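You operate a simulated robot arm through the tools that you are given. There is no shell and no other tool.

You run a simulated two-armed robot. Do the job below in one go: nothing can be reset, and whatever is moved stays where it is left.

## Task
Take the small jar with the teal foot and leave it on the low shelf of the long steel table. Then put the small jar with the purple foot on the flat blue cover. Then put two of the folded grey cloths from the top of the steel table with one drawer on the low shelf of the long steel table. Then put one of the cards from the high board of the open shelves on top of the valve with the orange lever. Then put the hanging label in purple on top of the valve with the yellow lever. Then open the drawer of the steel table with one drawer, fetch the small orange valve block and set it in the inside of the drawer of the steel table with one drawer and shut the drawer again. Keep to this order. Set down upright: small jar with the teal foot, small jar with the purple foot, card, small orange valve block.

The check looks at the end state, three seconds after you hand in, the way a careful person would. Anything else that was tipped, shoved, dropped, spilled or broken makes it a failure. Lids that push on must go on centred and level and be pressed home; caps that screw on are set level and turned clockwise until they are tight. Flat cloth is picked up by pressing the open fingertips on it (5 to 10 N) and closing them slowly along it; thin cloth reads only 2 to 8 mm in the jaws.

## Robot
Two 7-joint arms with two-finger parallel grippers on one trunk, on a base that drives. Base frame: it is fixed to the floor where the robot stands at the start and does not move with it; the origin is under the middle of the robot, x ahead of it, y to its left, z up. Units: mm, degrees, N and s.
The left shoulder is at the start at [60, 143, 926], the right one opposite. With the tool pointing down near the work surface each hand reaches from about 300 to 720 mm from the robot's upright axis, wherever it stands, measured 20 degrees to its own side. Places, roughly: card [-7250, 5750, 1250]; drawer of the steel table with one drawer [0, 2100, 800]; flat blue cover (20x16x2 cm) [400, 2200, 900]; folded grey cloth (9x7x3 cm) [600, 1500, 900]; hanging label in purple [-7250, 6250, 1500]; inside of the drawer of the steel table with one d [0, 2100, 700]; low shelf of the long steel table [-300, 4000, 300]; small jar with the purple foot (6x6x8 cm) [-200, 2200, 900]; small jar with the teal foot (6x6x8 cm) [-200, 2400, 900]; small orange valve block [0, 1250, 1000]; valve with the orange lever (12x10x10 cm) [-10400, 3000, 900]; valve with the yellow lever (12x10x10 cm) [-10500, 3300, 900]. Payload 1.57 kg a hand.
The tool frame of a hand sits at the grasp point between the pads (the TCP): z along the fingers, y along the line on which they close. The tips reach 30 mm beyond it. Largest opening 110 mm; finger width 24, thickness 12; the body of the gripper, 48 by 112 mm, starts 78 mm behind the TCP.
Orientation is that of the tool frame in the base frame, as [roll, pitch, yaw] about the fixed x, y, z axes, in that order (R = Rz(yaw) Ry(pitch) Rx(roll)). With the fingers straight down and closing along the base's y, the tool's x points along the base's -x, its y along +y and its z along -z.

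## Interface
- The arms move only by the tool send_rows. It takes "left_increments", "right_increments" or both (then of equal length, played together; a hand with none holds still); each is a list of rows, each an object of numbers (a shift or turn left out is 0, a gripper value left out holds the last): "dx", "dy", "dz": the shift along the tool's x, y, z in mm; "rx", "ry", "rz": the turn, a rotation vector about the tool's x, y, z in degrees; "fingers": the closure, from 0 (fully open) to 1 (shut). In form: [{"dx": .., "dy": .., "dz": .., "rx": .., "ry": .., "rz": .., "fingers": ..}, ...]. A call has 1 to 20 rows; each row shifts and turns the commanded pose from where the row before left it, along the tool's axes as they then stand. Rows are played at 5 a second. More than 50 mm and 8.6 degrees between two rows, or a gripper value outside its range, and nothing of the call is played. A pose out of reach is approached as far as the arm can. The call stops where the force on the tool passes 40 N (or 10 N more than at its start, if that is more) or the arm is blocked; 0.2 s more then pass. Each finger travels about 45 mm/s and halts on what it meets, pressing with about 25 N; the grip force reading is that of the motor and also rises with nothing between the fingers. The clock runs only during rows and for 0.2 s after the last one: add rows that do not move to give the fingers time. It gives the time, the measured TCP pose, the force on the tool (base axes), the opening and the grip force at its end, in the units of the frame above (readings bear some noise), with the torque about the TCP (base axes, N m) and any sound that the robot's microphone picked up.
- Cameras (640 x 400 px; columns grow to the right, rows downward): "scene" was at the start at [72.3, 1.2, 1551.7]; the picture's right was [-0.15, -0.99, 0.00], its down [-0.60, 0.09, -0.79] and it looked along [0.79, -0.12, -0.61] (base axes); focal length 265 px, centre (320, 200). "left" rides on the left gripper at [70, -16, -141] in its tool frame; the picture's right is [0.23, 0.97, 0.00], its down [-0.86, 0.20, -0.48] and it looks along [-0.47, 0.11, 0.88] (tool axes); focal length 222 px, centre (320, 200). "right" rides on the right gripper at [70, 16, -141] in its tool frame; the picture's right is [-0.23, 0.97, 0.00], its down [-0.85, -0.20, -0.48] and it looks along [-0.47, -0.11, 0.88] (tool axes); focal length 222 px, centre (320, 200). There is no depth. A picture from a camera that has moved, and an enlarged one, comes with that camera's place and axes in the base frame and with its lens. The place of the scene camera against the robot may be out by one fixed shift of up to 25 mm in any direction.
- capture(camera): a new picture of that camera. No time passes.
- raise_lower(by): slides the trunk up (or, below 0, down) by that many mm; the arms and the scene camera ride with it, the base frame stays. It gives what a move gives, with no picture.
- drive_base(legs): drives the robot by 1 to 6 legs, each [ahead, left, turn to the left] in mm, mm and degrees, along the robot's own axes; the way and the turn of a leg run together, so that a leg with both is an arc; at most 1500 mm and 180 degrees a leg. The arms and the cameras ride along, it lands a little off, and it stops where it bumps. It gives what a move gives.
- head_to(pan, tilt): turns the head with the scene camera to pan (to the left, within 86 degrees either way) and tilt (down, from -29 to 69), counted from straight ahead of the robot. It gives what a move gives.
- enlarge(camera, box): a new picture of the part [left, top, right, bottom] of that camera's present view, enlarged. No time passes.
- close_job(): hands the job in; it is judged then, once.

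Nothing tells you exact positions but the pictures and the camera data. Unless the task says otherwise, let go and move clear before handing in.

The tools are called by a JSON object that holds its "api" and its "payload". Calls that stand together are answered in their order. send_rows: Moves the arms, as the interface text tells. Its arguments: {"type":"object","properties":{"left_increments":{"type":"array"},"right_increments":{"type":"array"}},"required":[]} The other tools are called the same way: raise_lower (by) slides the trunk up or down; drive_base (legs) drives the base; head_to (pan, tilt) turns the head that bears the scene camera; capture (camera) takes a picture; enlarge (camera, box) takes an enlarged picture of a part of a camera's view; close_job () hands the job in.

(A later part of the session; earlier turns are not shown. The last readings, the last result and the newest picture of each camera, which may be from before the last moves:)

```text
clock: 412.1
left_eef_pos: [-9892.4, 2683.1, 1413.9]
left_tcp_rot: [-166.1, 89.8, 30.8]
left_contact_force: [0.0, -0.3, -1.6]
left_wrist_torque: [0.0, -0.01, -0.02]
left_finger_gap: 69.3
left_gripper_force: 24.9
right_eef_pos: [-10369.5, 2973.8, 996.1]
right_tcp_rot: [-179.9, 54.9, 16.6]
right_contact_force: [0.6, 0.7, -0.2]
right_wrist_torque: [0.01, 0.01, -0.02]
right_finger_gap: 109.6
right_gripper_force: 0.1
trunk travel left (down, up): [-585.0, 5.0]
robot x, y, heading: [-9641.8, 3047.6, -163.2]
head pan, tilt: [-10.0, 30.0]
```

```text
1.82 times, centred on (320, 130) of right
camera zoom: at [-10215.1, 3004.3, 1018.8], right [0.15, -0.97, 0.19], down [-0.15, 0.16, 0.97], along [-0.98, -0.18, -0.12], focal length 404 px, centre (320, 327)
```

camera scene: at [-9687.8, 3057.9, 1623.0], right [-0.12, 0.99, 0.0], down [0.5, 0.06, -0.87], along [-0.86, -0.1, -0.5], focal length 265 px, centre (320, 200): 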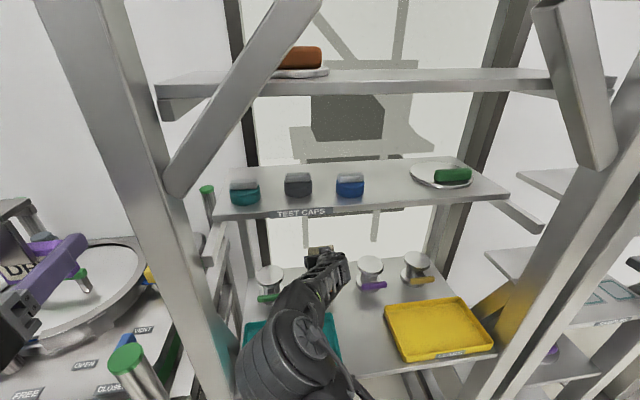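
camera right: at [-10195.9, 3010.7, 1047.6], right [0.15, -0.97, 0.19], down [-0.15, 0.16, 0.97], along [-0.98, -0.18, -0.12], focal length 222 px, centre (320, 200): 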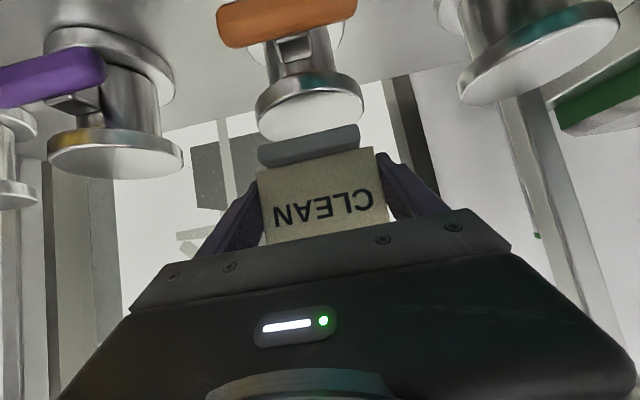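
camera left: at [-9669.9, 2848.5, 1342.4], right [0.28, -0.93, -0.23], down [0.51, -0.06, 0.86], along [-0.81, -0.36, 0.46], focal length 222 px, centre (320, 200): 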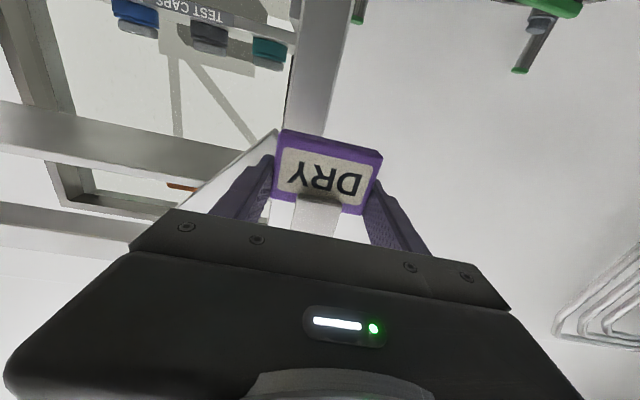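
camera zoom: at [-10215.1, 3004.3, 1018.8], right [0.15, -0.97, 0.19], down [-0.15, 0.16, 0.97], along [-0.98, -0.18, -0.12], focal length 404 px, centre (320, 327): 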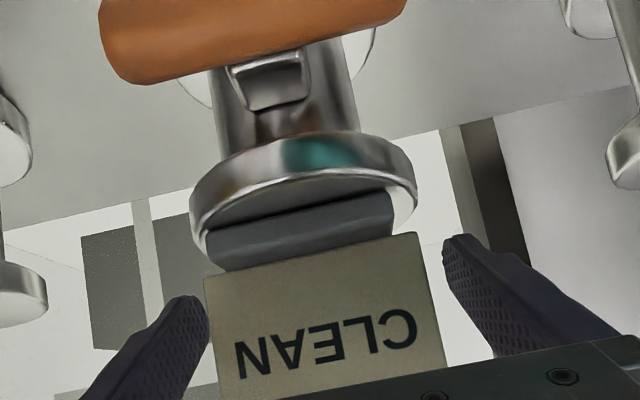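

Released with ~12 mm clearance on both sides. Withdrawing straight back.

{"api": "send_rows", "payload": {"right_increments": [{"dx": 14.3, "dz": -20.5}, {"dx": 25.8, "dz": -36.9}, {"dx": 25.8, "dz": -36.9}, {"dx": 25.8, "dz": -36.9}, {"dx": 25.8, "dz": -36.9}, {}]}}

{"api": "enlarge", "payload": {"camera": "right", "box": [200, 20, 440, 240]}}

{"api": "enlarge", "payload": {"camera": "scene", "box": [220, 190, 480, 370]}}

```text
clock: 413.4
left_eef_pos: [-9893.2, 2683.2, 1414.5]
left_tcp_rot: [-166.4, 89.8, 30.1]
left_contact_force: [0.5, 0.5, -2.0]
left_wrist_torque: [-0.02, 0.02, -0.01]
left_finger_gap: 69.3
left_gripper_force: 25.0
right_eef_pos: [-10173.5, 3032.6, 996.1]
right_tcp_rot: [179.9, 55.0, 16.6]
right_contact_force: [-1.1, 0.6, -0.6]
right_wrist_torque: [-0.03, 0.01, 0.03]
right_finger_gap: 110.0
right_gripper_force: 0.0
trunk travel left (down, up): [-585.0, 5.0]
robot x, y, heading: [-9642.1, 3049.4, -163.4]
head pan, tilt: [-10.0, 30.0]
```

```text
1.82 times, centred on (320, 130) of right
camera zoom: at [-10018.9, 3062.3, 1018.9], right [0.15, -0.97, 0.19], down [-0.15, 0.16, 0.97], along [-0.98, -0.18, -0.12], focal length 404 px, centre (320, 327)
```

zoom: 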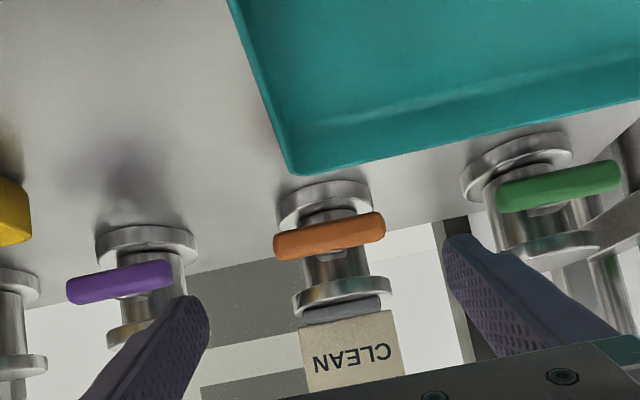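

```text
2.22 times, centred on (350, 280) of scene
camera zoom: at [-9686.2, 3058.2, 1623.1], right [-0.12, 0.99, 0.0], down [0.5, 0.06, -0.87], along [-0.86, -0.1, -0.5], focal length 590 px, centre (253, 22)
```

zoom: 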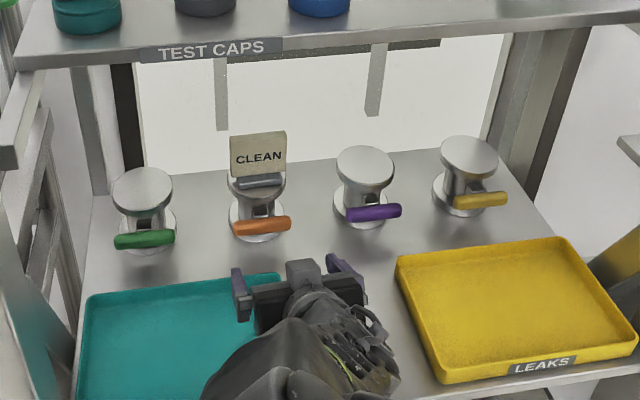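

"CLEAN" stands upright on the orange valve. Next, the label onto the yellow valve at about (-10464, 3309). I retract the right hand up and back, and back the robot off.

{"api": "send_rows", "payload": {"right_increments": [{"dx": 20, "dz": -35}, {"dx": -21.3, "dz": -39.3}, {"dx": -21.3, "dz": -39.3}, {"dx": -21.3, "dz": -39.3}, {"dx": -21.3, "dz": -39.3}, {"dx": -19.8, "dz": -32.8}, {"dx": -19.8, "dz": -32.8}, {"dx": -19.8, "dz": -32.8}, {}]}}

{"api": "drive_base", "payload": {"legs": [[-260, 0, 0], [0, -545, 0]]}}

{"api": "capture", "payload": {"camera": "scene"}}

```text
clock: 415.4
left_eef_pos: [-9892.9, 2683.7, 1414.6]
left_tcp_rot: [-164.4, 89.9, 32.2]
left_contact_force: [0.3, 0.5, -0.8]
left_wrist_torque: [0.01, -0.01, 0.01]
left_finger_gap: 69.2
left_gripper_force: 24.9
right_eef_pos: [-10064.0, 3056.3, 1267.5]
right_tcp_rot: [179.9, 55.0, 16.6]
right_contact_force: [-0.7, -0.7, -0.1]
right_wrist_torque: [0.0, -0.01, -0.02]
right_finger_gap: 110.0
right_gripper_force: 0.0
right hand out of reach, approached as far as the arm can: row 1, 2, 3
trunk travel left (down, up): [-585.0, 5.0]
robot x, y, heading: [-9640.1, 3046.7, -163.4]
head pan, tilt: [-10.0, 30.0]
```

```text
clock: 420.1
left_eef_pos: [-9801.0, 3277.8, 1413.5]
left_tcp_rot: [-178.9, 89.8, 18.2]
left_contact_force: [0.3, -0.7, -0.7]
left_wrist_torque: [0.0, -0.03, 0.02]
left_finger_gap: 69.7
left_gripper_force: 25.2
right_eef_pos: [-9975.7, 3651.0, 1266.8]
right_tcp_rot: [179.8, 55.0, 16.8]
right_contact_force: [-0.2, 0.0, -0.5]
right_wrist_torque: [0.01, 0.02, 0.01]
right_finger_gap: 110.1
right_gripper_force: 0.0
trunk travel left (down, up): [-585.0, 5.0]
robot x, y, heading: [-9549.5, 3639.7, -163.1]
head pan, tilt: [-10.0, 30.0]
```

```text
taken
camera scene: at [-9596.2, 3654.7, 1623.2], right [-0.12, 0.99, 0.0], down [0.5, 0.06, -0.87], along [-0.86, -0.11, -0.5], focal length 265 px, centre (320, 200)
```

scene: 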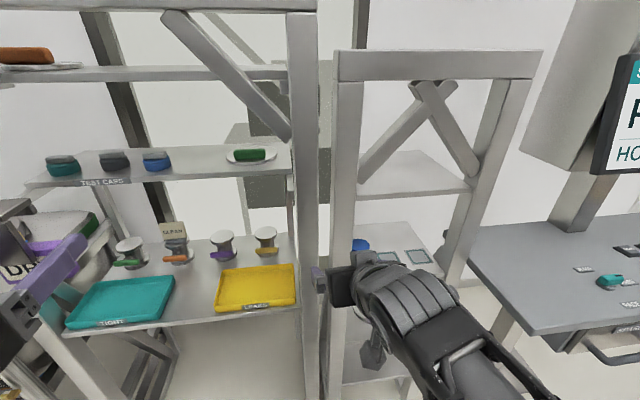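

Aligned so the yellow valve is nearly straight ahead (lat +51, fwd 971). I bring the left hand forward, right and down to just above valve-top height, still in front of the rack.

{"api": "send_rows", "payload": {"left_increments": [{"dz": 31, "dy": -31.7}, {"dz": 31, "dy": -31.7}, {"dz": 31, "dy": -31.7}, {"dz": 31, "dy": -31.7}, {"dz": 31, "dy": -31.7}, {"dz": 31, "dy": -31.7}, {"dz": 31, "dy": -31.7}, {"dx": 41.5}, {"dx": 41.5}, {"dx": 41.5}, {"dx": 41.5}, {"dx": 41.5}, {"dx": 41.5}, {"dx": 41.5}, {"dx": 41.5}, {"dx": 36}, {}]}}

{"api": "capture", "payload": {"camera": "left"}}

{"api": "capture", "payload": {"camera": "scene"}}

```text
clock: 422.1
left_eef_pos: [-10063.6, 3488.8, 1347.2]
left_tcp_rot: [-86.8, 83.8, 101.1]
left_contact_force: [0.2, -0.2, -0.5]
left_wrist_torque: [0.0, 0.01, 0.0]
left_finger_gap: 69.2
left_gripper_force: 25.1
right_eef_pos: [-9974.0, 3648.5, 1267.6]
right_tcp_rot: [179.9, 54.9, 16.8]
right_contact_force: [0.2, 0.0, -0.1]
right_wrist_torque: [0.03, 0.02, -0.02]
right_finger_gap: 109.9
right_gripper_force: 0.1
trunk travel left (down, up): [-585.0, 5.0]
robot x, y, heading: [-9550.4, 3643.1, -163.0]
head pan, tilt: [-10.0, 30.0]
stopped in row 10 (left hand): the arm was blocked; the commanded pose is now the measured one
```

```text
taken
camera left: at [-9926.9, 3531.1, 1277.1], right [0.13, -0.93, -0.33], down [0.52, -0.22, 0.83], along [-0.84, -0.28, 0.46], focal length 222 px, centre (320, 200)
```

left: 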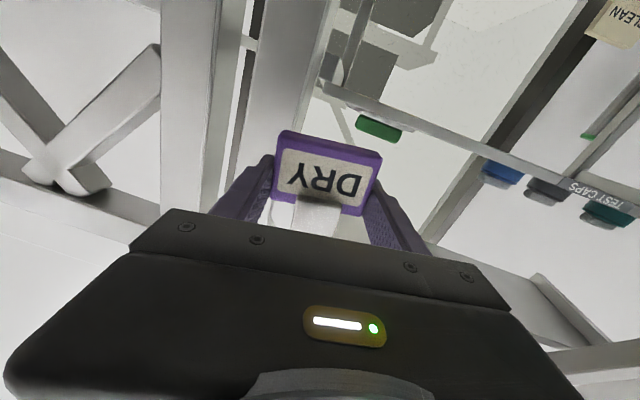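

```text
taken
camera scene: at [-9595.7, 3654.2, 1623.2], right [-0.12, 0.99, 0.0], down [0.5, 0.06, -0.87], along [-0.86, -0.11, -0.5], focal length 265 px, centre (320, 200)
```

scene: 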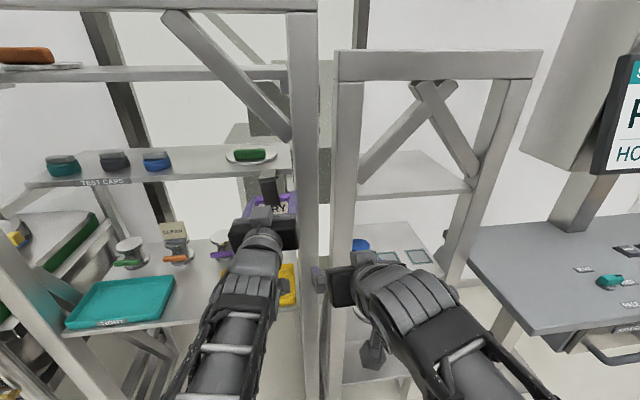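

The left arm was blocked and the hand got twisted a little; it may have touched the rack post or the right hand. I back it off along its own axis first and restore its orientation.

{"api": "send_rows", "payload": {"left_increments": [{"dz": -30}, {"dz": -30, "dx": -15}, {"dx": -40}, {"rx": -4.5, "rz": 3}, {"rx": -4.5, "rz": 3}, {}]}}

{"api": "capture", "payload": {"camera": "left"}}

{"api": "capture", "payload": {"camera": "scene"}}

{"api": "capture", "payload": {"camera": "right"}}

```text
clock: 423.5
left_eef_pos: [-10001.3, 3485.6, 1378.3]
left_tcp_rot: [-124.4, 80.1, 68.2]
left_contact_force: [0.1, -0.5, -0.5]
left_wrist_torque: [-0.03, 0.0, 0.06]
left_finger_gap: 69.5
left_gripper_force: 24.8
right_eef_pos: [-9974.0, 3648.9, 1267.4]
right_tcp_rot: [179.9, 55.0, 16.9]
right_contact_force: [-0.3, 0.2, -0.5]
right_wrist_torque: [0.04, -0.01, 0.03]
right_finger_gap: 110.2
right_gripper_force: 0.1
trunk travel left (down, up): [-585.0, 5.0]
robot x, y, heading: [-9552.3, 3641.7, -163.1]
head pan, tilt: [-10.0, 30.0]
stopped in row 6 (left hand): the arm was blocked; the commanded pose is now the measured one
```

```text
taken
camera left: at [-9862.5, 3540.9, 1324.9], right [0.23, -0.9, -0.36], down [0.46, -0.23, 0.86], along [-0.86, -0.37, 0.36], focal length 222 px, centre (320, 200)
```

left: 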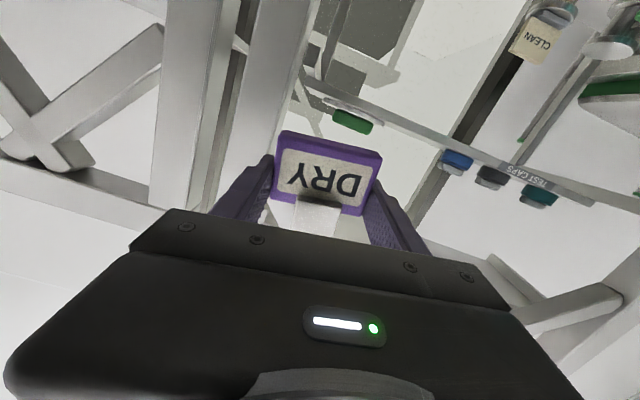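

```text
taken
camera scene: at [-9595.9, 3654.2, 1623.2], right [-0.12, 0.99, 0.0], down [0.5, 0.06, -0.87], along [-0.86, -0.11, -0.5], focal length 265 px, centre (320, 200)
```

scene: 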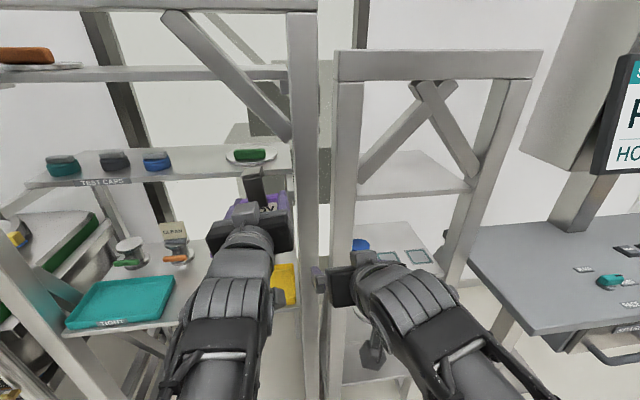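

```text
taken
camera right: at [-9820.4, 3680.0, 1291.0], right [0.16, -0.97, 0.19], down [-0.15, 0.16, 0.97], along [-0.98, -0.18, -0.12], focal length 222 px, centre (320, 200)
```

right: 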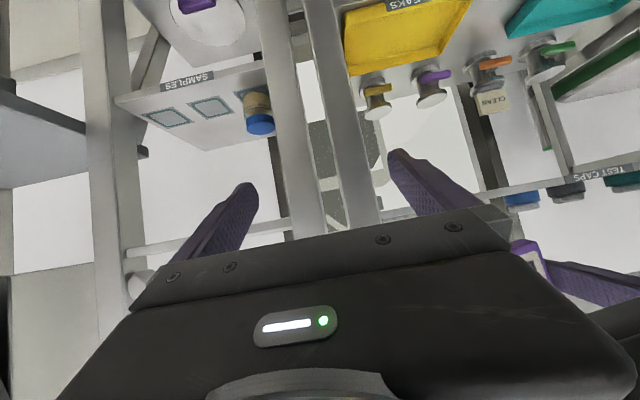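

The wrist view shows the left hand rubbing against the right gripper. I'll move the right hand away to the right, then straighten the left hand.

{"api": "send_rows", "payload": {"right_increments": [{"dy": -45}, {"dy": -45}, {"dy": -45}, {"dy": -45}, {}]}}

{"api": "capture", "payload": {"camera": "scene"}}

```text
clock: 424.7
left_eef_pos: [-10001.3, 3486.0, 1381.3]
left_tcp_rot: [-123.6, 80.2, 68.9]
left_contact_force: [-0.7, -0.9, -0.7]
left_wrist_torque: [-0.01, 0.0, -0.03]
left_finger_gap: 69.5
left_gripper_force: 24.7
right_eef_pos: [-10028.6, 3821.3, 1267.7]
right_tcp_rot: [180.0, 54.9, 17.0]
right_contact_force: [0.4, -0.5, 0.3]
right_wrist_torque: [0.03, 0.0, -0.02]
right_finger_gap: 110.1
right_gripper_force: 0.1
trunk travel left (down, up): [-585.0, 5.0]
robot x, y, heading: [-9549.7, 3640.9, -163.0]
head pan, tilt: [-10.0, 30.0]
```

```text
taken
camera scene: at [-9595.7, 3653.2, 1623.2], right [-0.12, 0.99, 0.0], down [0.5, 0.06, -0.87], along [-0.86, -0.11, -0.5], focal length 265 px, centre (320, 200)
```

scene: 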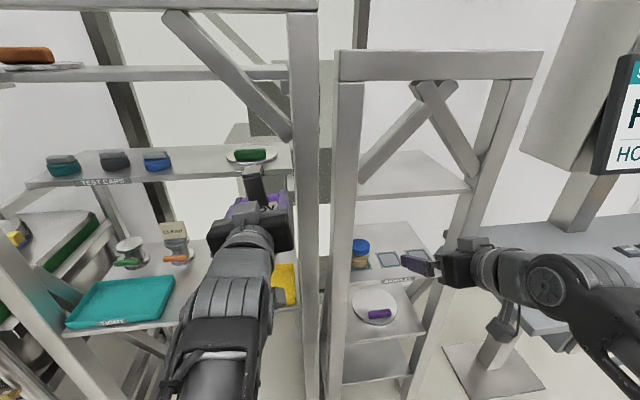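

Right hand is clear and nothing was disturbed. Straightening the left hand.

{"api": "send_rows", "payload": {"left_increments": [{"rx": -2.25, "ry": -2.85, "rz": 3.95}, {"rx": -2.25, "ry": -2.85, "rz": 3.95}, {}, {}]}}

```text
clock: 425.4
left_eef_pos: [-10005.3, 3480.6, 1371.6]
left_tcp_rot: [-118.6, 80.6, 74.3]
left_contact_force: [0.9, 0.2, -0.9]
left_wrist_torque: [0.0, 0.03, -0.02]
left_finger_gap: 69.7
left_gripper_force: 25.2
right_eef_pos: [-10028.3, 3821.4, 1267.8]
right_tcp_rot: [179.9, 55.0, 16.9]
right_contact_force: [0.5, -0.8, 0.0]
right_wrist_torque: [0.01, -0.02, -0.02]
right_finger_gap: 109.9
right_gripper_force: 0.0
trunk travel left (down, up): [-585.0, 5.0]
robot x, y, heading: [-9549.9, 3641.6, -163.0]
head pan, tilt: [-10.0, 30.0]
stopped in row 3 (left hand): the arm was blocked; the commanded pose is now the measured one
```

Still blocked — likely the left wrist is too close to my own trunk in that central pose. I'll move the left hand left and forward first.

{"api": "send_rows", "payload": {"left_increments": [{"dy": 40, "dz": 20}, {"dy": 40, "dz": 20}, {"dy": 40, "dz": 20}, {}]}}

{"api": "capture", "payload": {"camera": "left"}}

{"api": "head_to", "payload": {"pan": 30, "tilt": 60}}

{"api": "capture", "payload": {"camera": "scene"}}

```text
clock: 426.4
left_eef_pos: [-10040.1, 3356.8, 1351.2]
left_tcp_rot: [-118.1, 80.9, 74.7]
left_contact_force: [0.5, 0.9, -0.2]
left_wrist_torque: [0.04, -0.01, 0.02]
left_finger_gap: 69.4
left_gripper_force: 25.1
right_eef_pos: [-10028.8, 3823.9, 1266.0]
right_tcp_rot: [179.8, 55.0, 16.9]
right_contact_force: [-0.7, 0.9, 0.6]
right_wrist_torque: [0.01, 0.01, 0.04]
right_finger_gap: 110.0
right_gripper_force: 0.0
trunk travel left (down, up): [-585.0, 5.0]
robot x, y, heading: [-9552.8, 3642.9, -162.9]
head pan, tilt: [-10.0, 30.0]
```

```text
taken
camera left: at [-9901.7, 3411.7, 1293.9], right [0.23, -0.9, -0.36], down [0.47, -0.22, 0.85], along [-0.85, -0.36, 0.38], focal length 222 px, centre (320, 200)
```

left: 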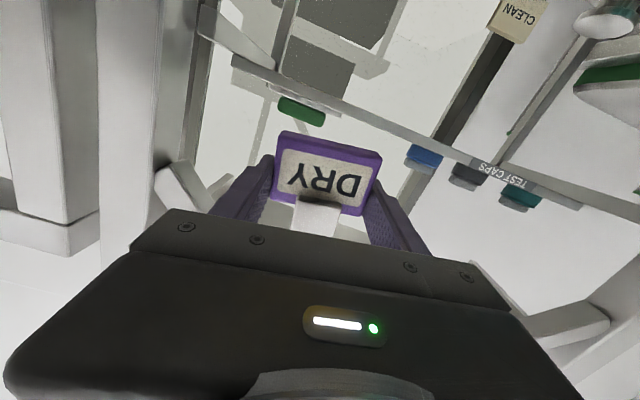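

```text
clock: 427.4
left_eef_pos: [-10040.1, 3354.5, 1351.0]
left_tcp_rot: [-118.1, 80.8, 74.7]
left_contact_force: [-0.6, -0.1, -0.5]
left_wrist_torque: [-0.02, 0.05, -0.03]
left_finger_gap: 69.5
left_gripper_force: 24.8
right_eef_pos: [-10028.6, 3822.0, 1267.8]
right_tcp_rot: [-180.0, 55.0, 17.0]
right_contact_force: [0.0, 0.1, 0.9]
right_wrist_torque: [0.03, 0.02, 0.02]
right_finger_gap: 109.9
right_gripper_force: 0.0
trunk travel left (down, up): [-585.0, 5.0]
robot x, y, heading: [-9548.8, 3639.2, -162.8]
head pan, tilt: [30.0, 60.0]
```

```text
taken
camera scene: at [-9551.8, 3615.9, 1581.1], right [-0.73, 0.68, 0.0], down [0.59, 0.63, -0.5], along [-0.34, -0.37, -0.87], focal length 265 px, centre (320, 200)
```

scene: 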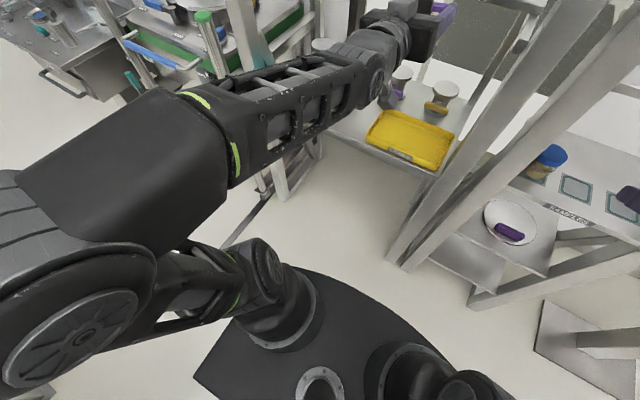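

The left hand moves freely again. I'll shift the robot 80 mm right so that the yellow valve lies in a comfortable spot for the left arm, then straighten the hand.

{"api": "drive_base", "payload": {"legs": [[0, -80, 0]]}}

{"api": "send_rows", "payload": {"left_increments": [{"rx": -2.2, "ry": -2.3, "rz": 3.95}, {"rx": -2.2, "ry": -2.3, "rz": 3.95}, {}, {}]}}

{"api": "head_to", "payload": {"pan": 0, "tilt": 35}}

{"api": "capture", "payload": {"camera": "scene"}}

```text
clock: 428.5
left_eef_pos: [-10063.4, 3431.8, 1351.6]
left_tcp_rot: [-118.4, 80.8, 74.4]
left_contact_force: [1.1, 0.2, -1.4]
left_wrist_torque: [0.02, 0.01, 0.08]
left_finger_gap: 69.4
left_gripper_force: 25.4
right_eef_pos: [-10051.0, 3899.7, 1266.4]
right_tcp_rot: [179.7, 54.9, 16.8]
right_contact_force: [0.1, 0.3, -0.5]
right_wrist_torque: [-0.02, 0.02, 0.06]
right_finger_gap: 109.9
right_gripper_force: 0.0
trunk travel left (down, up): [-585.0, 5.0]
robot x, y, heading: [-9576.3, 3714.5, -163.0]
head pan, tilt: [30.0, 60.0]
```

```text
clock: 429.5
left_eef_pos: [-10062.7, 3430.5, 1350.2]
left_tcp_rot: [-156.4, 89.9, 40.8]
left_contact_force: [0.2, -0.3, -0.4]
left_wrist_torque: [0.01, 0.0, 0.04]
left_finger_gap: 69.4
left_gripper_force: 25.0
right_eef_pos: [-10051.4, 3897.5, 1267.0]
right_tcp_rot: [179.8, 55.1, 16.9]
right_contact_force: [0.1, 0.3, 0.2]
right_wrist_torque: [0.0, -0.01, 0.04]
right_finger_gap: 110.0
right_gripper_force: 0.0
trunk travel left (down, up): [-585.0, 5.0]
robot x, y, heading: [-9573.3, 3716.2, -162.9]
head pan, tilt: [30.0, 60.0]
```

```text
clock: 430.4
left_eef_pos: [-10063.1, 3429.5, 1350.5]
left_tcp_rot: [-133.4, 89.9, 63.8]
left_contact_force: [0.2, 0.4, -0.1]
left_wrist_torque: [0.0, 0.0, -0.02]
left_finger_gap: 69.5
left_gripper_force: 25.5
right_eef_pos: [-10051.6, 3897.1, 1267.7]
right_tcp_rot: [180.0, 55.0, 16.9]
right_contact_force: [-0.5, 0.0, 0.4]
right_wrist_torque: [-0.04, 0.04, 0.02]
right_finger_gap: 109.9
right_gripper_force: 0.0
trunk travel left (down, up): [-585.0, 5.0]
robot x, y, heading: [-9573.0, 3715.1, -163.0]
head pan, tilt: [0.0, 35.0]
```

```text
taken
camera scene: at [-9613.3, 3713.8, 1615.3], right [-0.29, 0.96, 0.0], down [0.55, 0.17, -0.82], along [-0.78, -0.24, -0.57], focal length 265 px, centre (320, 200)
```

scene: 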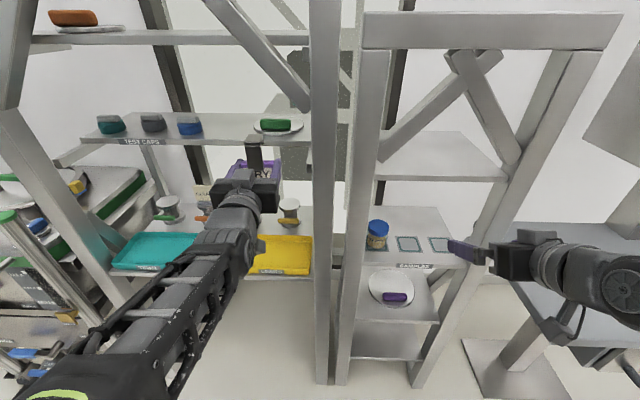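

Straight again and aligned with the yellow valve (both at lateral ~129 mm). Lowering the left hand to z≈1045 in front of the rack.

{"api": "send_rows", "payload": {"left_increments": [{"dx": 43.5}, {"dx": 43.5}, {"dx": 43.5}, {"dx": 43.5}, {"dx": 43.5}, {"dx": 43.5}, {"dx": 43.5}, {}, {}]}}

{"api": "capture", "payload": {"camera": "left"}}

{"api": "capture", "payload": {"camera": "scene"}}

```text
clock: 432.4
left_eef_pos: [-10064.4, 3430.4, 1046.6]
left_tcp_rot: [-130.9, 89.9, 66.2]
left_contact_force: [-0.3, -0.1, -0.5]
left_wrist_torque: [-0.02, 0.02, -0.01]
left_finger_gap: 69.1
left_gripper_force: 24.9
right_eef_pos: [-10052.3, 3897.4, 1267.3]
right_tcp_rot: [179.9, 55.0, 16.9]
right_contact_force: [-0.1, 0.1, 0.0]
right_wrist_torque: [-0.02, 0.03, 0.01]
right_finger_gap: 109.8
right_gripper_force: 0.1
trunk travel left (down, up): [-585.0, 5.0]
robot x, y, heading: [-9570.1, 3719.5, -163.0]
head pan, tilt: [0.0, 35.0]
```

```text
taken
camera left: at [-9932.0, 3486.6, 975.9], right [0.29, -0.93, -0.23], down [0.52, -0.05, 0.86], along [-0.81, -0.36, 0.46], focal length 222 px, centre (320, 200)
```

left: 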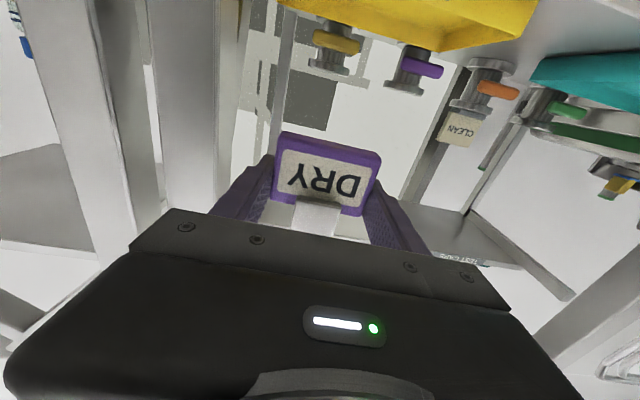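

```text
taken
camera scene: at [-9613.7, 3713.9, 1615.3], right [-0.29, 0.96, 0.0], down [0.55, 0.17, -0.82], along [-0.78, -0.24, -0.57], focal length 265 px, centre (320, 200)
```

scene: 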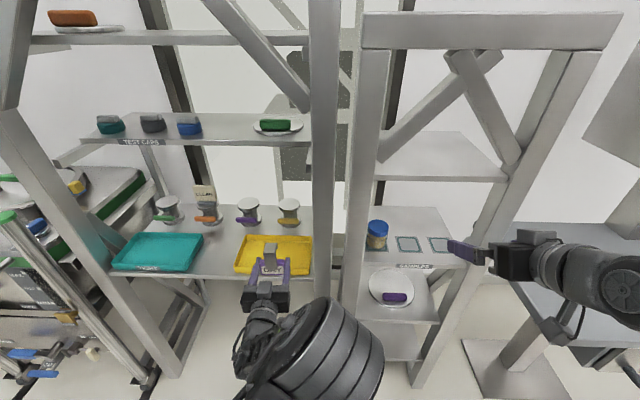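

{"api": "enlarge", "payload": {"camera": "left", "box": [240, 0, 480, 180]}}

{"api": "enlarge", "payload": {"camera": "scene", "box": [180, 170, 340, 310]}}

```text
2.22 times, centred on (360, 90) of left
camera zoom: at [-9932.0, 3486.6, 975.9], right [0.29, -0.93, -0.23], down [0.52, -0.05, 0.86], along [-0.81, -0.36, 0.46], focal length 494 px, centre (231, 444)
```

zoom: 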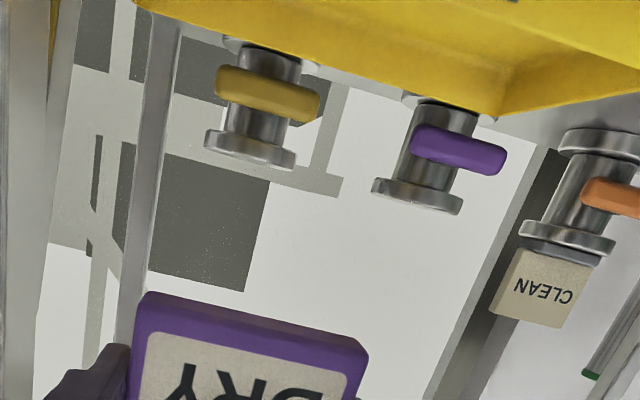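

```text
2.86 times, centred on (260, 240) of scene
camera zoom: at [-9613.7, 3713.9, 1615.3], right [-0.29, 0.96, 0.0], down [0.55, 0.17, -0.82], along [-0.78, -0.24, -0.57], focal length 758 px, centre (491, 86)
```

zoom: 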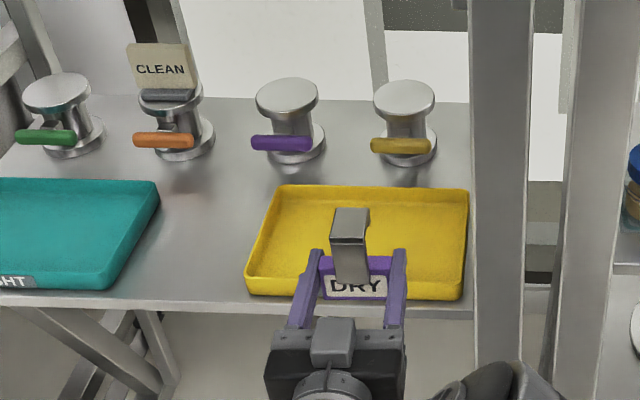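

The hand is aligned with the yellow valve, which is ~432 mm ahead. I retract the right hand a bit for rack clearance, then drive 180 mm forward.

{"api": "send_rows", "payload": {"right_increments": [{"dx": -8, "dz": -47}, {"dx": -8, "dz": -47}, {}]}}

{"api": "drive_base", "payload": {"legs": [[180, 0, 0]]}}

{"api": "capture", "payload": {"camera": "scene"}}

{"api": "capture", "payload": {"camera": "left"}}

```text
clock: 433.2
left_eef_pos: [-10063.2, 3429.6, 1047.9]
left_tcp_rot: [-140.4, 89.8, 56.6]
left_contact_force: [-0.1, 0.2, -0.9]
left_wrist_torque: [0.01, -0.01, 0.03]
left_finger_gap: 69.1
left_gripper_force: 24.8
right_eef_pos: [-9985.9, 3918.1, 1335.9]
right_tcp_rot: [180.0, 55.0, 17.0]
right_contact_force: [-0.6, -0.6, -0.8]
right_wrist_torque: [-0.02, -0.02, -0.01]
right_finger_gap: 110.1
right_gripper_force: 0.1
trunk travel left (down, up): [-585.0, 5.0]
robot x, y, heading: [-9576.7, 3715.9, -163.3]
head pan, tilt: [0.0, 35.0]
```

```text
clock: 434.7
left_eef_pos: [-10233.3, 3376.2, 1045.9]
left_tcp_rot: [-156.3, 89.9, 41.1]
left_contact_force: [-0.1, 1.1, -0.4]
left_wrist_torque: [-0.01, 0.04, 0.01]
left_finger_gap: 69.0
left_gripper_force: 24.8
right_eef_pos: [-10158.9, 3864.8, 1334.3]
right_tcp_rot: [179.9, 55.0, 17.2]
right_contact_force: [0.1, 0.4, 0.0]
right_wrist_torque: [-0.02, -0.03, 0.02]
right_finger_gap: 109.7
right_gripper_force: 0.1
trunk travel left (down, up): [-585.0, 5.0]
robot x, y, heading: [-9746.0, 3665.2, -162.7]
head pan, tilt: [0.0, 35.0]
```

```text
taken
camera scene: at [-9785.1, 3661.0, 1615.3], right [-0.3, 0.96, 0.0], down [0.55, 0.17, -0.82], along [-0.78, -0.24, -0.57], focal length 265 px, centre (320, 200)
```

scene: 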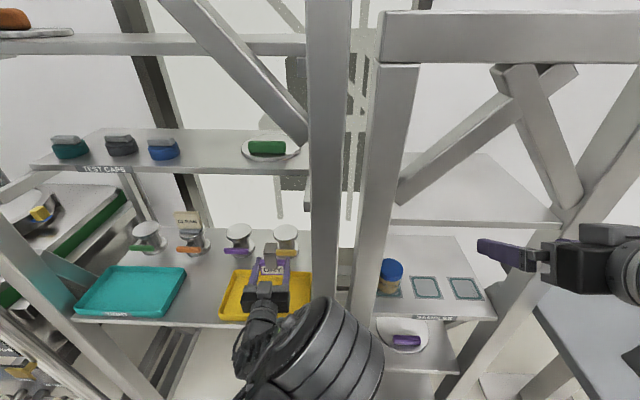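

```text
taken
camera left: at [-10102.1, 3432.7, 975.8], right [0.29, -0.93, -0.23], down [0.51, -0.05, 0.86], along [-0.81, -0.37, 0.46], focal length 222 px, centre (320, 200)
```

left: 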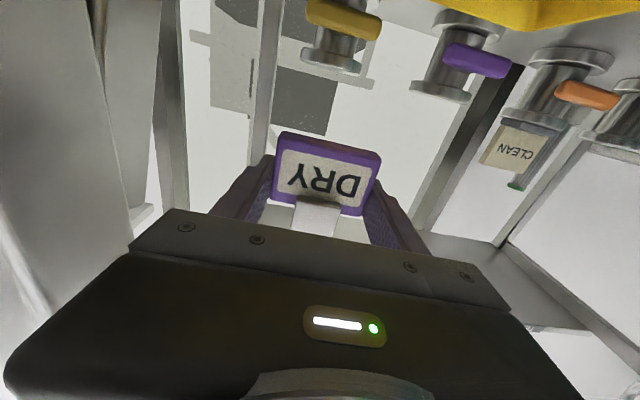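

{"api": "enlarge", "payload": {"camera": "left", "box": [260, 0, 420, 160]}}

{"api": "enlarge", "payload": {"camera": "scene", "box": [200, 200, 340, 320]}}

```text
2.50 times, centred on (340, 80) of left
camera zoom: at [-10102.1, 3432.7, 975.8], right [0.29, -0.93, -0.23], down [0.51, -0.05, 0.86], along [-0.81, -0.37, 0.46], focal length 555 px, centre (270, 500)
```

zoom: 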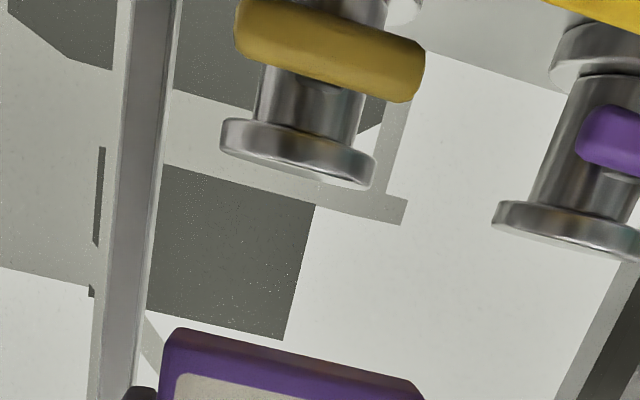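

```text
3.33 times, centred on (270, 260) of scene
camera zoom: at [-9785.1, 3661.0, 1615.3], right [-0.3, 0.96, 0.0], down [0.55, 0.17, -0.82], along [-0.78, -0.24, -0.57], focal length 885 px, centre (487, 0)
```

zoom: 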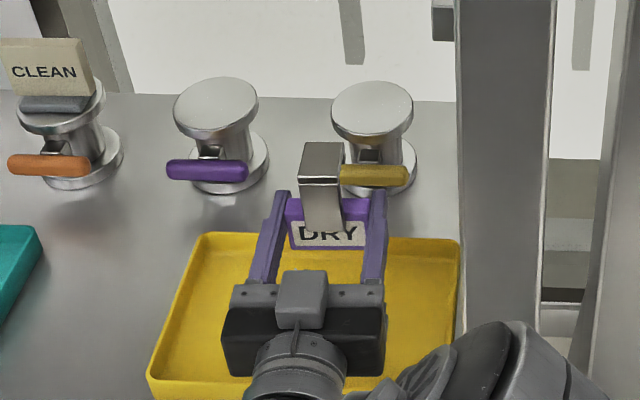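

Yellow disc: 253 mm ahead, 3 mm right, top z≈956. Lowering 40 mm and extending forward.

{"api": "send_rows", "payload": {"left_increments": [{"dx": 20, "dy": -1.5}, {"dx": 20, "dy": -1.5}, {"dz": 41}, {"dz": 41}, {"dz": 41}, {"dz": 41}, {"dz": 41}, {}, {}]}}

{"api": "enlarge", "payload": {"camera": "left", "box": [240, 0, 440, 160]}}

{"api": "enlarge", "payload": {"camera": "scene", "box": [200, 200, 340, 320]}}

```text
clock: 436.7
left_eef_pos: [-10424.3, 3323.4, 1011.6]
left_tcp_rot: [-161.3, 89.9, 36.1]
left_contact_force: [-0.2, -0.8, -0.2]
left_wrist_torque: [0.02, -0.06, 0.01]
left_finger_gap: 68.9
left_gripper_force: 25.3
left hand out of reach, approached as far as the arm can: row 7
right_eef_pos: [-10156.8, 3864.1, 1335.0]
right_tcp_rot: [180.0, 55.0, 17.2]
right_contact_force: [0.3, -0.9, -0.1]
right_wrist_torque: [0.0, -0.03, 0.02]
right_finger_gap: 109.9
right_gripper_force: 0.1
trunk travel left (down, up): [-585.0, 5.0]
robot x, y, heading: [-9744.5, 3663.1, -162.8]
head pan, tilt: [0.0, 35.0]
```

```text
2.50 times, centred on (340, 80) of left
camera zoom: at [-10293.4, 3379.4, 940.6], right [0.29, -0.93, -0.23], down [0.51, -0.05, 0.86], along [-0.81, -0.37, 0.46], focal length 555 px, centre (270, 500)
```

zoom: 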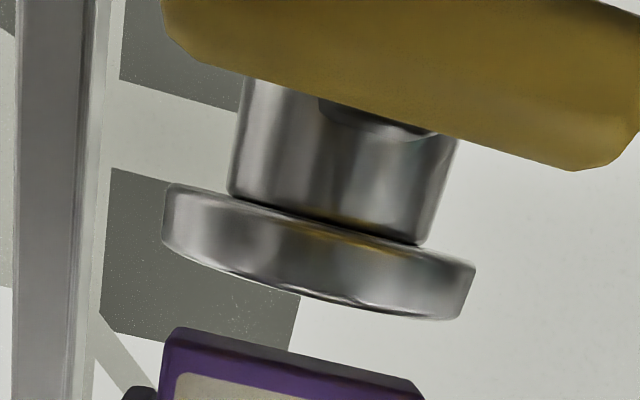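

```text
3.33 times, centred on (270, 260) of scene
camera zoom: at [-9783.6, 3661.5, 1615.4], right [-0.3, 0.96, 0.0], down [0.55, 0.17, -0.82], along [-0.78, -0.24, -0.57], focal length 885 px, centre (487, 0)
```

zoom: 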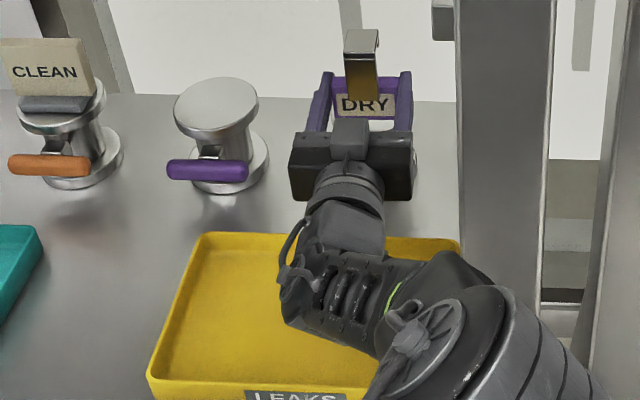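

The arm hit its reach limit about 45 mm short. I retract 15 mm, then drive 60 mm forward.

{"api": "send_rows", "payload": {"left_increments": [{"dz": -16}, {}]}}

{"api": "drive_base", "payload": {"legs": [[60, 0, 0]]}}

{"api": "enlarge", "payload": {"camera": "left", "box": [220, 0, 420, 160]}}

{"api": "enlarge", "payload": {"camera": "scene", "box": [190, 200, 330, 320]}}

```text
clock: 437.3
left_eef_pos: [-10408.9, 3328.4, 1013.0]
left_tcp_rot: [-137.4, 89.8, 60.0]
left_contact_force: [0.6, -0.6, -0.8]
left_wrist_torque: [-0.05, 0.0, 0.02]
left_finger_gap: 69.1
left_gripper_force: 25.1
right_eef_pos: [-10157.8, 3863.6, 1335.7]
right_tcp_rot: [-180.0, 54.9, 17.1]
right_contact_force: [-0.1, -0.1, 0.8]
right_wrist_torque: [-0.01, -0.01, 0.0]
right_finger_gap: 110.1
right_gripper_force: 0.0
trunk travel left (down, up): [-585.0, 5.0]
robot x, y, heading: [-9744.2, 3662.0, -162.7]
head pan, tilt: [0.0, 35.0]
```

```text
clock: 438.3
left_eef_pos: [-10462.0, 3307.3, 1012.3]
left_tcp_rot: [-88.5, 89.9, 109.0]
left_contact_force: [-0.1, 0.6, -0.2]
left_wrist_torque: [0.0, 0.0, 0.04]
left_finger_gap: 69.1
left_gripper_force: 25.3
right_eef_pos: [-10210.3, 3842.7, 1335.8]
right_tcp_rot: [-179.7, 55.1, 17.5]
right_contact_force: [0.2, 0.0, 0.3]
right_wrist_torque: [0.02, 0.0, -0.04]
right_finger_gap: 110.0
right_gripper_force: 0.1
trunk travel left (down, up): [-585.0, 5.0]
robot x, y, heading: [-9800.6, 3643.8, -163.1]
head pan, tilt: [0.0, 35.0]
```

```text
2.50 times, centred on (320, 80) of left
camera zoom: at [-10331.9, 3363.7, 941.9], right [0.29, -0.93, -0.23], down [0.52, -0.05, 0.85], along [-0.8, -0.37, 0.47], focal length 555 px, centre (320, 500)
```

zoom: 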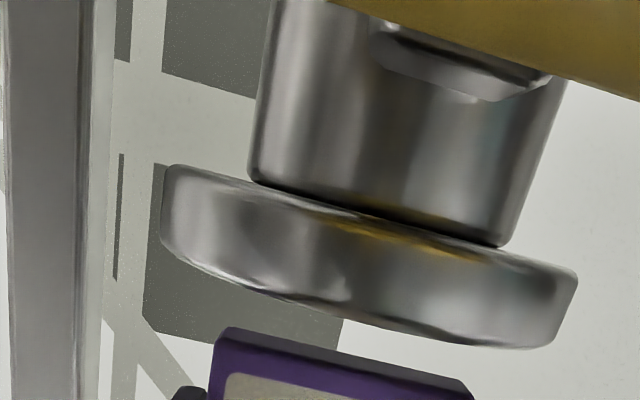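

```text
3.33 times, centred on (260, 260) of scene
camera zoom: at [-9836.2, 3640.1, 1615.4], right [-0.3, 0.96, 0.0], down [0.55, 0.17, -0.82], along [-0.78, -0.24, -0.57], focal length 885 px, centre (520, 0)
```

zoom: 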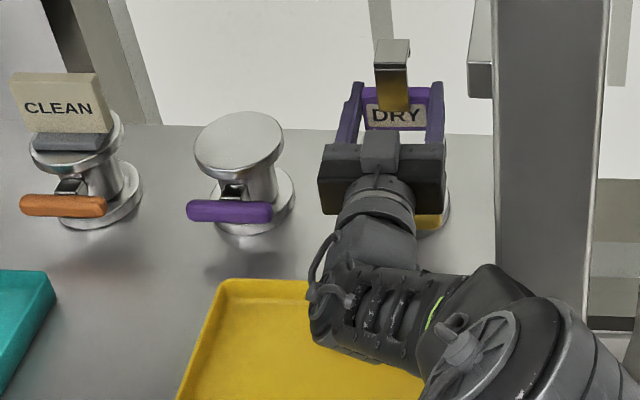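

The label is centred over the yellow valve within ~5 mm. Lowering in steps.

{"api": "send_rows", "payload": {"left_increments": [{"dx": 7, "dz": 2}, {"dx": 7}, {}]}}

{"api": "send_rows", "payload": {"left_increments": [{"dx": 2}, {"dx": 2}, {}]}}

```text
clock: 439.1
left_eef_pos: [-10463.4, 3306.9, 1000.1]
left_tcp_rot: [-53.0, 89.8, 144.8]
left_contact_force: [0.6, -0.6, -1.2]
left_wrist_torque: [-0.02, 0.0, 0.0]
left_finger_gap: 69.1
left_gripper_force: 25.1
right_eef_pos: [-10209.7, 3845.0, 1335.8]
right_tcp_rot: [-179.8, 55.2, 17.4]
right_contact_force: [-0.4, 0.3, -0.5]
right_wrist_torque: [0.02, 0.02, -0.03]
right_finger_gap: 109.8
right_gripper_force: 0.0
trunk travel left (down, up): [-585.0, 5.0]
robot x, y, heading: [-9798.2, 3641.8, -162.8]
head pan, tilt: [0.0, 35.0]
```

```text
clock: 439.9
left_eef_pos: [-10463.6, 3306.6, 997.9]
left_tcp_rot: [-87.7, 89.8, 109.7]
left_contact_force: [-0.7, -0.9, -0.6]
left_wrist_torque: [-0.02, 0.01, -0.02]
left_finger_gap: 69.2
left_gripper_force: 25.0
right_eef_pos: [-10209.4, 3844.2, 1336.1]
right_tcp_rot: [-179.8, 55.2, 17.4]
right_contact_force: [0.0, 0.3, -0.3]
right_wrist_torque: [-0.01, 0.01, 0.01]
right_finger_gap: 109.9
right_gripper_force: 0.0
trunk travel left (down, up): [-585.0, 5.0]
robot x, y, heading: [-9801.4, 3645.5, -163.0]
head pan, tilt: [0.0, 35.0]
```

{"api": "send_rows", "payload": {"left_increments": [{"dx": 2}, {"dx": 2}, {}]}}

```text
clock: 440.7
left_eef_pos: [-10462.8, 3308.1, 995.2]
left_tcp_rot: [-116.4, 89.8, 81.1]
left_contact_force: [0.3, 0.5, 1.1]
left_wrist_torque: [-0.06, -0.03, 0.02]
left_finger_gap: 69.3
left_gripper_force: 24.9
left hand out of reach, approached as far as the arm can: row 1
right_eef_pos: [-10211.2, 3843.0, 1337.0]
right_tcp_rot: [-179.6, 55.1, 17.6]
right_contact_force: [-0.4, -0.2, -0.1]
right_wrist_torque: [0.04, 0.03, -0.03]
right_finger_gap: 110.0
right_gripper_force: 0.1
trunk travel left (down, up): [-585.0, 5.0]
robot x, y, heading: [-9803.1, 3645.7, -162.9]
head pan, tilt: [0.0, 35.0]
```

The arm is at its limit again, so I'll lower with the trunk instead, in small steps.

{"api": "raise_lower", "payload": {"by": -3}}

```text
clock: 441.2
left_eef_pos: [-10462.5, 3308.4, 993.6]
left_tcp_rot: [-35.2, 89.7, 162.4]
left_contact_force: [-0.4, -3.6, 16.4]
left_wrist_torque: [-0.36, -0.05, 0.05]
left_finger_gap: 69.3
left_gripper_force: 25.0
right_eef_pos: [-10209.5, 3844.3, 1333.9]
right_tcp_rot: [-179.9, 55.3, 17.3]
right_contact_force: [-0.4, 0.2, 0.1]
right_wrist_torque: [0.0, 0.0, 0.0]
right_finger_gap: 110.0
right_gripper_force: 0.1
trunk travel left (down, up): [-582.0, 8.0]
robot x, y, heading: [-9799.7, 3644.3, -162.7]
head pan, tilt: [0.0, 35.0]
```

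Contact (16 N). Ease 1 mm and open the fingers slowly.

{"api": "raise_lower", "payload": {"by": 1}}

{"api": "send_rows", "payload": {"left_increments": [{"fingers": 0.4}, {"fingers": 0.36}, {"fingers": 0.33}, {"fingers": 0.3}, {"fingers": 0.25}, {"fingers": 0.18}, {"fingers": 0.1}, {"fingers": 0.0}, {}, {}]}}

{"api": "capture", "payload": {"camera": "left"}}

{"api": "enlarge", "payload": {"camera": "scene", "box": [190, 200, 330, 320]}}

```text
clock: 441.7
left_eef_pos: [-10461.7, 3308.1, 994.0]
left_tcp_rot: [-61.0, 89.9, 136.5]
left_contact_force: [-2.4, -2.5, 21.0]
left_wrist_torque: [-0.14, 0.14, -0.01]
left_finger_gap: 69.4
left_gripper_force: 24.6
right_eef_pos: [-10210.5, 3843.1, 1334.9]
right_tcp_rot: [-179.8, 55.2, 17.4]
right_contact_force: [0.4, 0.3, 0.3]
right_wrist_torque: [-0.02, 0.01, 0.02]
right_finger_gap: 109.8
right_gripper_force: 0.1
trunk travel left (down, up): [-583.0, 7.0]
robot x, y, heading: [-9798.2, 3647.0, -162.9]
head pan, tilt: [0.0, 35.0]
```

```text
clock: 443.9
left_eef_pos: [-10461.6, 3308.1, 992.9]
left_tcp_rot: [-135.8, 89.8, 61.8]
left_contact_force: [-0.6, -0.4, -0.6]
left_wrist_torque: [0.03, -0.02, -0.02]
left_finger_gap: 110.0
left_gripper_force: 0.0
right_eef_pos: [-10210.1, 3842.3, 1334.4]
right_tcp_rot: [-179.8, 55.1, 17.4]
right_contact_force: [0.5, 0.5, -0.3]
right_wrist_torque: [0.0, 0.03, 0.02]
right_finger_gap: 109.9
right_gripper_force: 0.0
trunk travel left (down, up): [-583.0, 7.0]
robot x, y, heading: [-9799.6, 3648.8, -162.9]
head pan, tilt: [0.0, 35.0]
```

```text
taken
camera left: at [-10330.8, 3365.9, 921.4], right [0.29, -0.93, -0.23], down [0.51, -0.05, 0.86], along [-0.81, -0.37, 0.46], focal length 222 px, centre (320, 200)
```

left: 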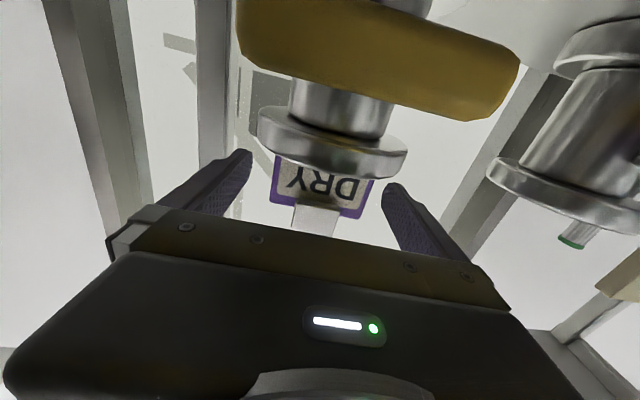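

```text
3.33 times, centred on (260, 260) of scene
camera zoom: at [-9835.4, 3640.4, 1613.4], right [-0.3, 0.96, 0.0], down [0.55, 0.17, -0.82], along [-0.78, -0.24, -0.57], focal length 885 px, centre (520, 0)
```

zoom: 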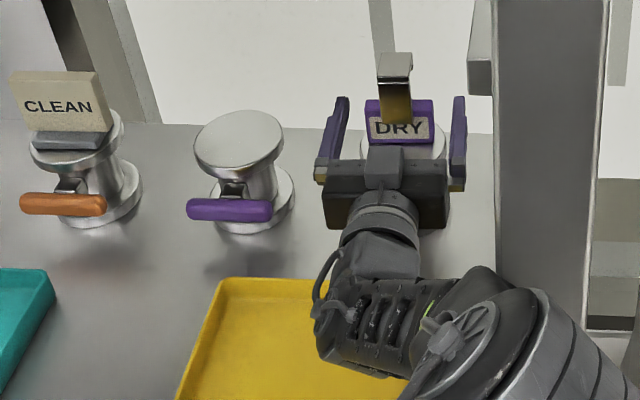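

Label stands on the yellow valve. Withdrawing the left hand straight back.

{"api": "send_rows", "payload": {"left_increments": [{"dz": -20}, {"dz": -40}, {"dz": -40}, {"dz": -40}, {"dz": -40}, {}]}}

{"api": "enlarge", "payload": {"camera": "scene", "box": [150, 170, 350, 320]}}

{"api": "capture", "payload": {"camera": "left"}}

```text
clock: 445.3
left_eef_pos: [-10291.6, 3361.9, 991.7]
left_tcp_rot: [-173.9, 89.8, 23.7]
left_contact_force: [-0.2, 0.1, 0.3]
left_wrist_torque: [-0.01, -0.01, -0.02]
left_finger_gap: 110.2
left_gripper_force: 0.1
right_eef_pos: [-10215.0, 3845.1, 1333.3]
right_tcp_rot: [-179.9, 55.0, 17.2]
right_contact_force: [-0.4, -0.4, 0.5]
right_wrist_torque: [0.01, 0.0, 0.0]
right_finger_gap: 109.9
right_gripper_force: 0.1
trunk travel left (down, up): [-583.0, 7.0]
robot x, y, heading: [-9801.4, 3650.1, -162.8]
head pan, tilt: [0.0, 35.0]
```

```text
2.67 times, centred on (250, 245) of scene
camera zoom: at [-9841.1, 3643.1, 1613.3], right [-0.3, 0.96, 0.0], down [0.55, 0.17, -0.82], along [-0.78, -0.24, -0.57], focal length 708 px, centre (507, 80)
```

zoom: 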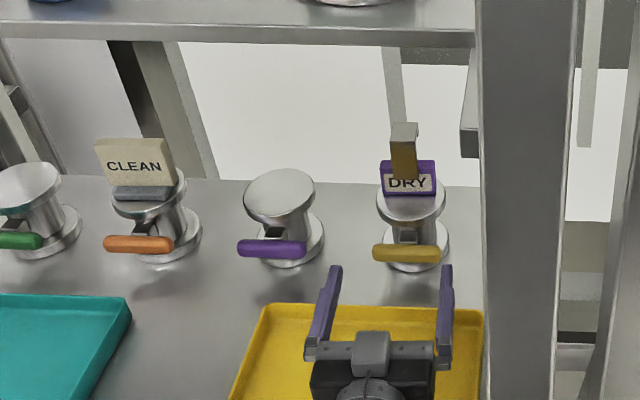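

```text
taken
camera left: at [-10160.9, 3419.0, 921.7], right [0.3, -0.93, -0.23], down [0.51, -0.05, 0.86], along [-0.81, -0.37, 0.46], focal length 222 px, centre (320, 200)
```

left: 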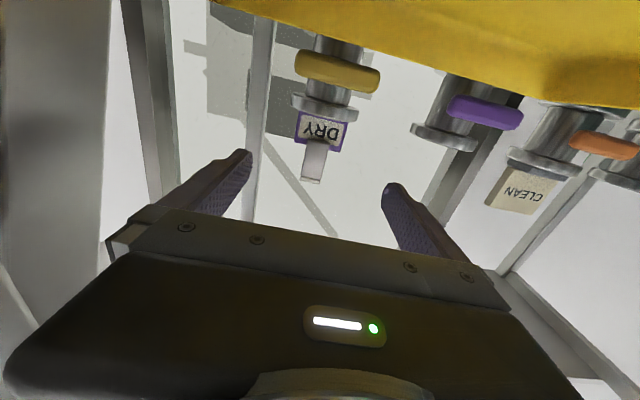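

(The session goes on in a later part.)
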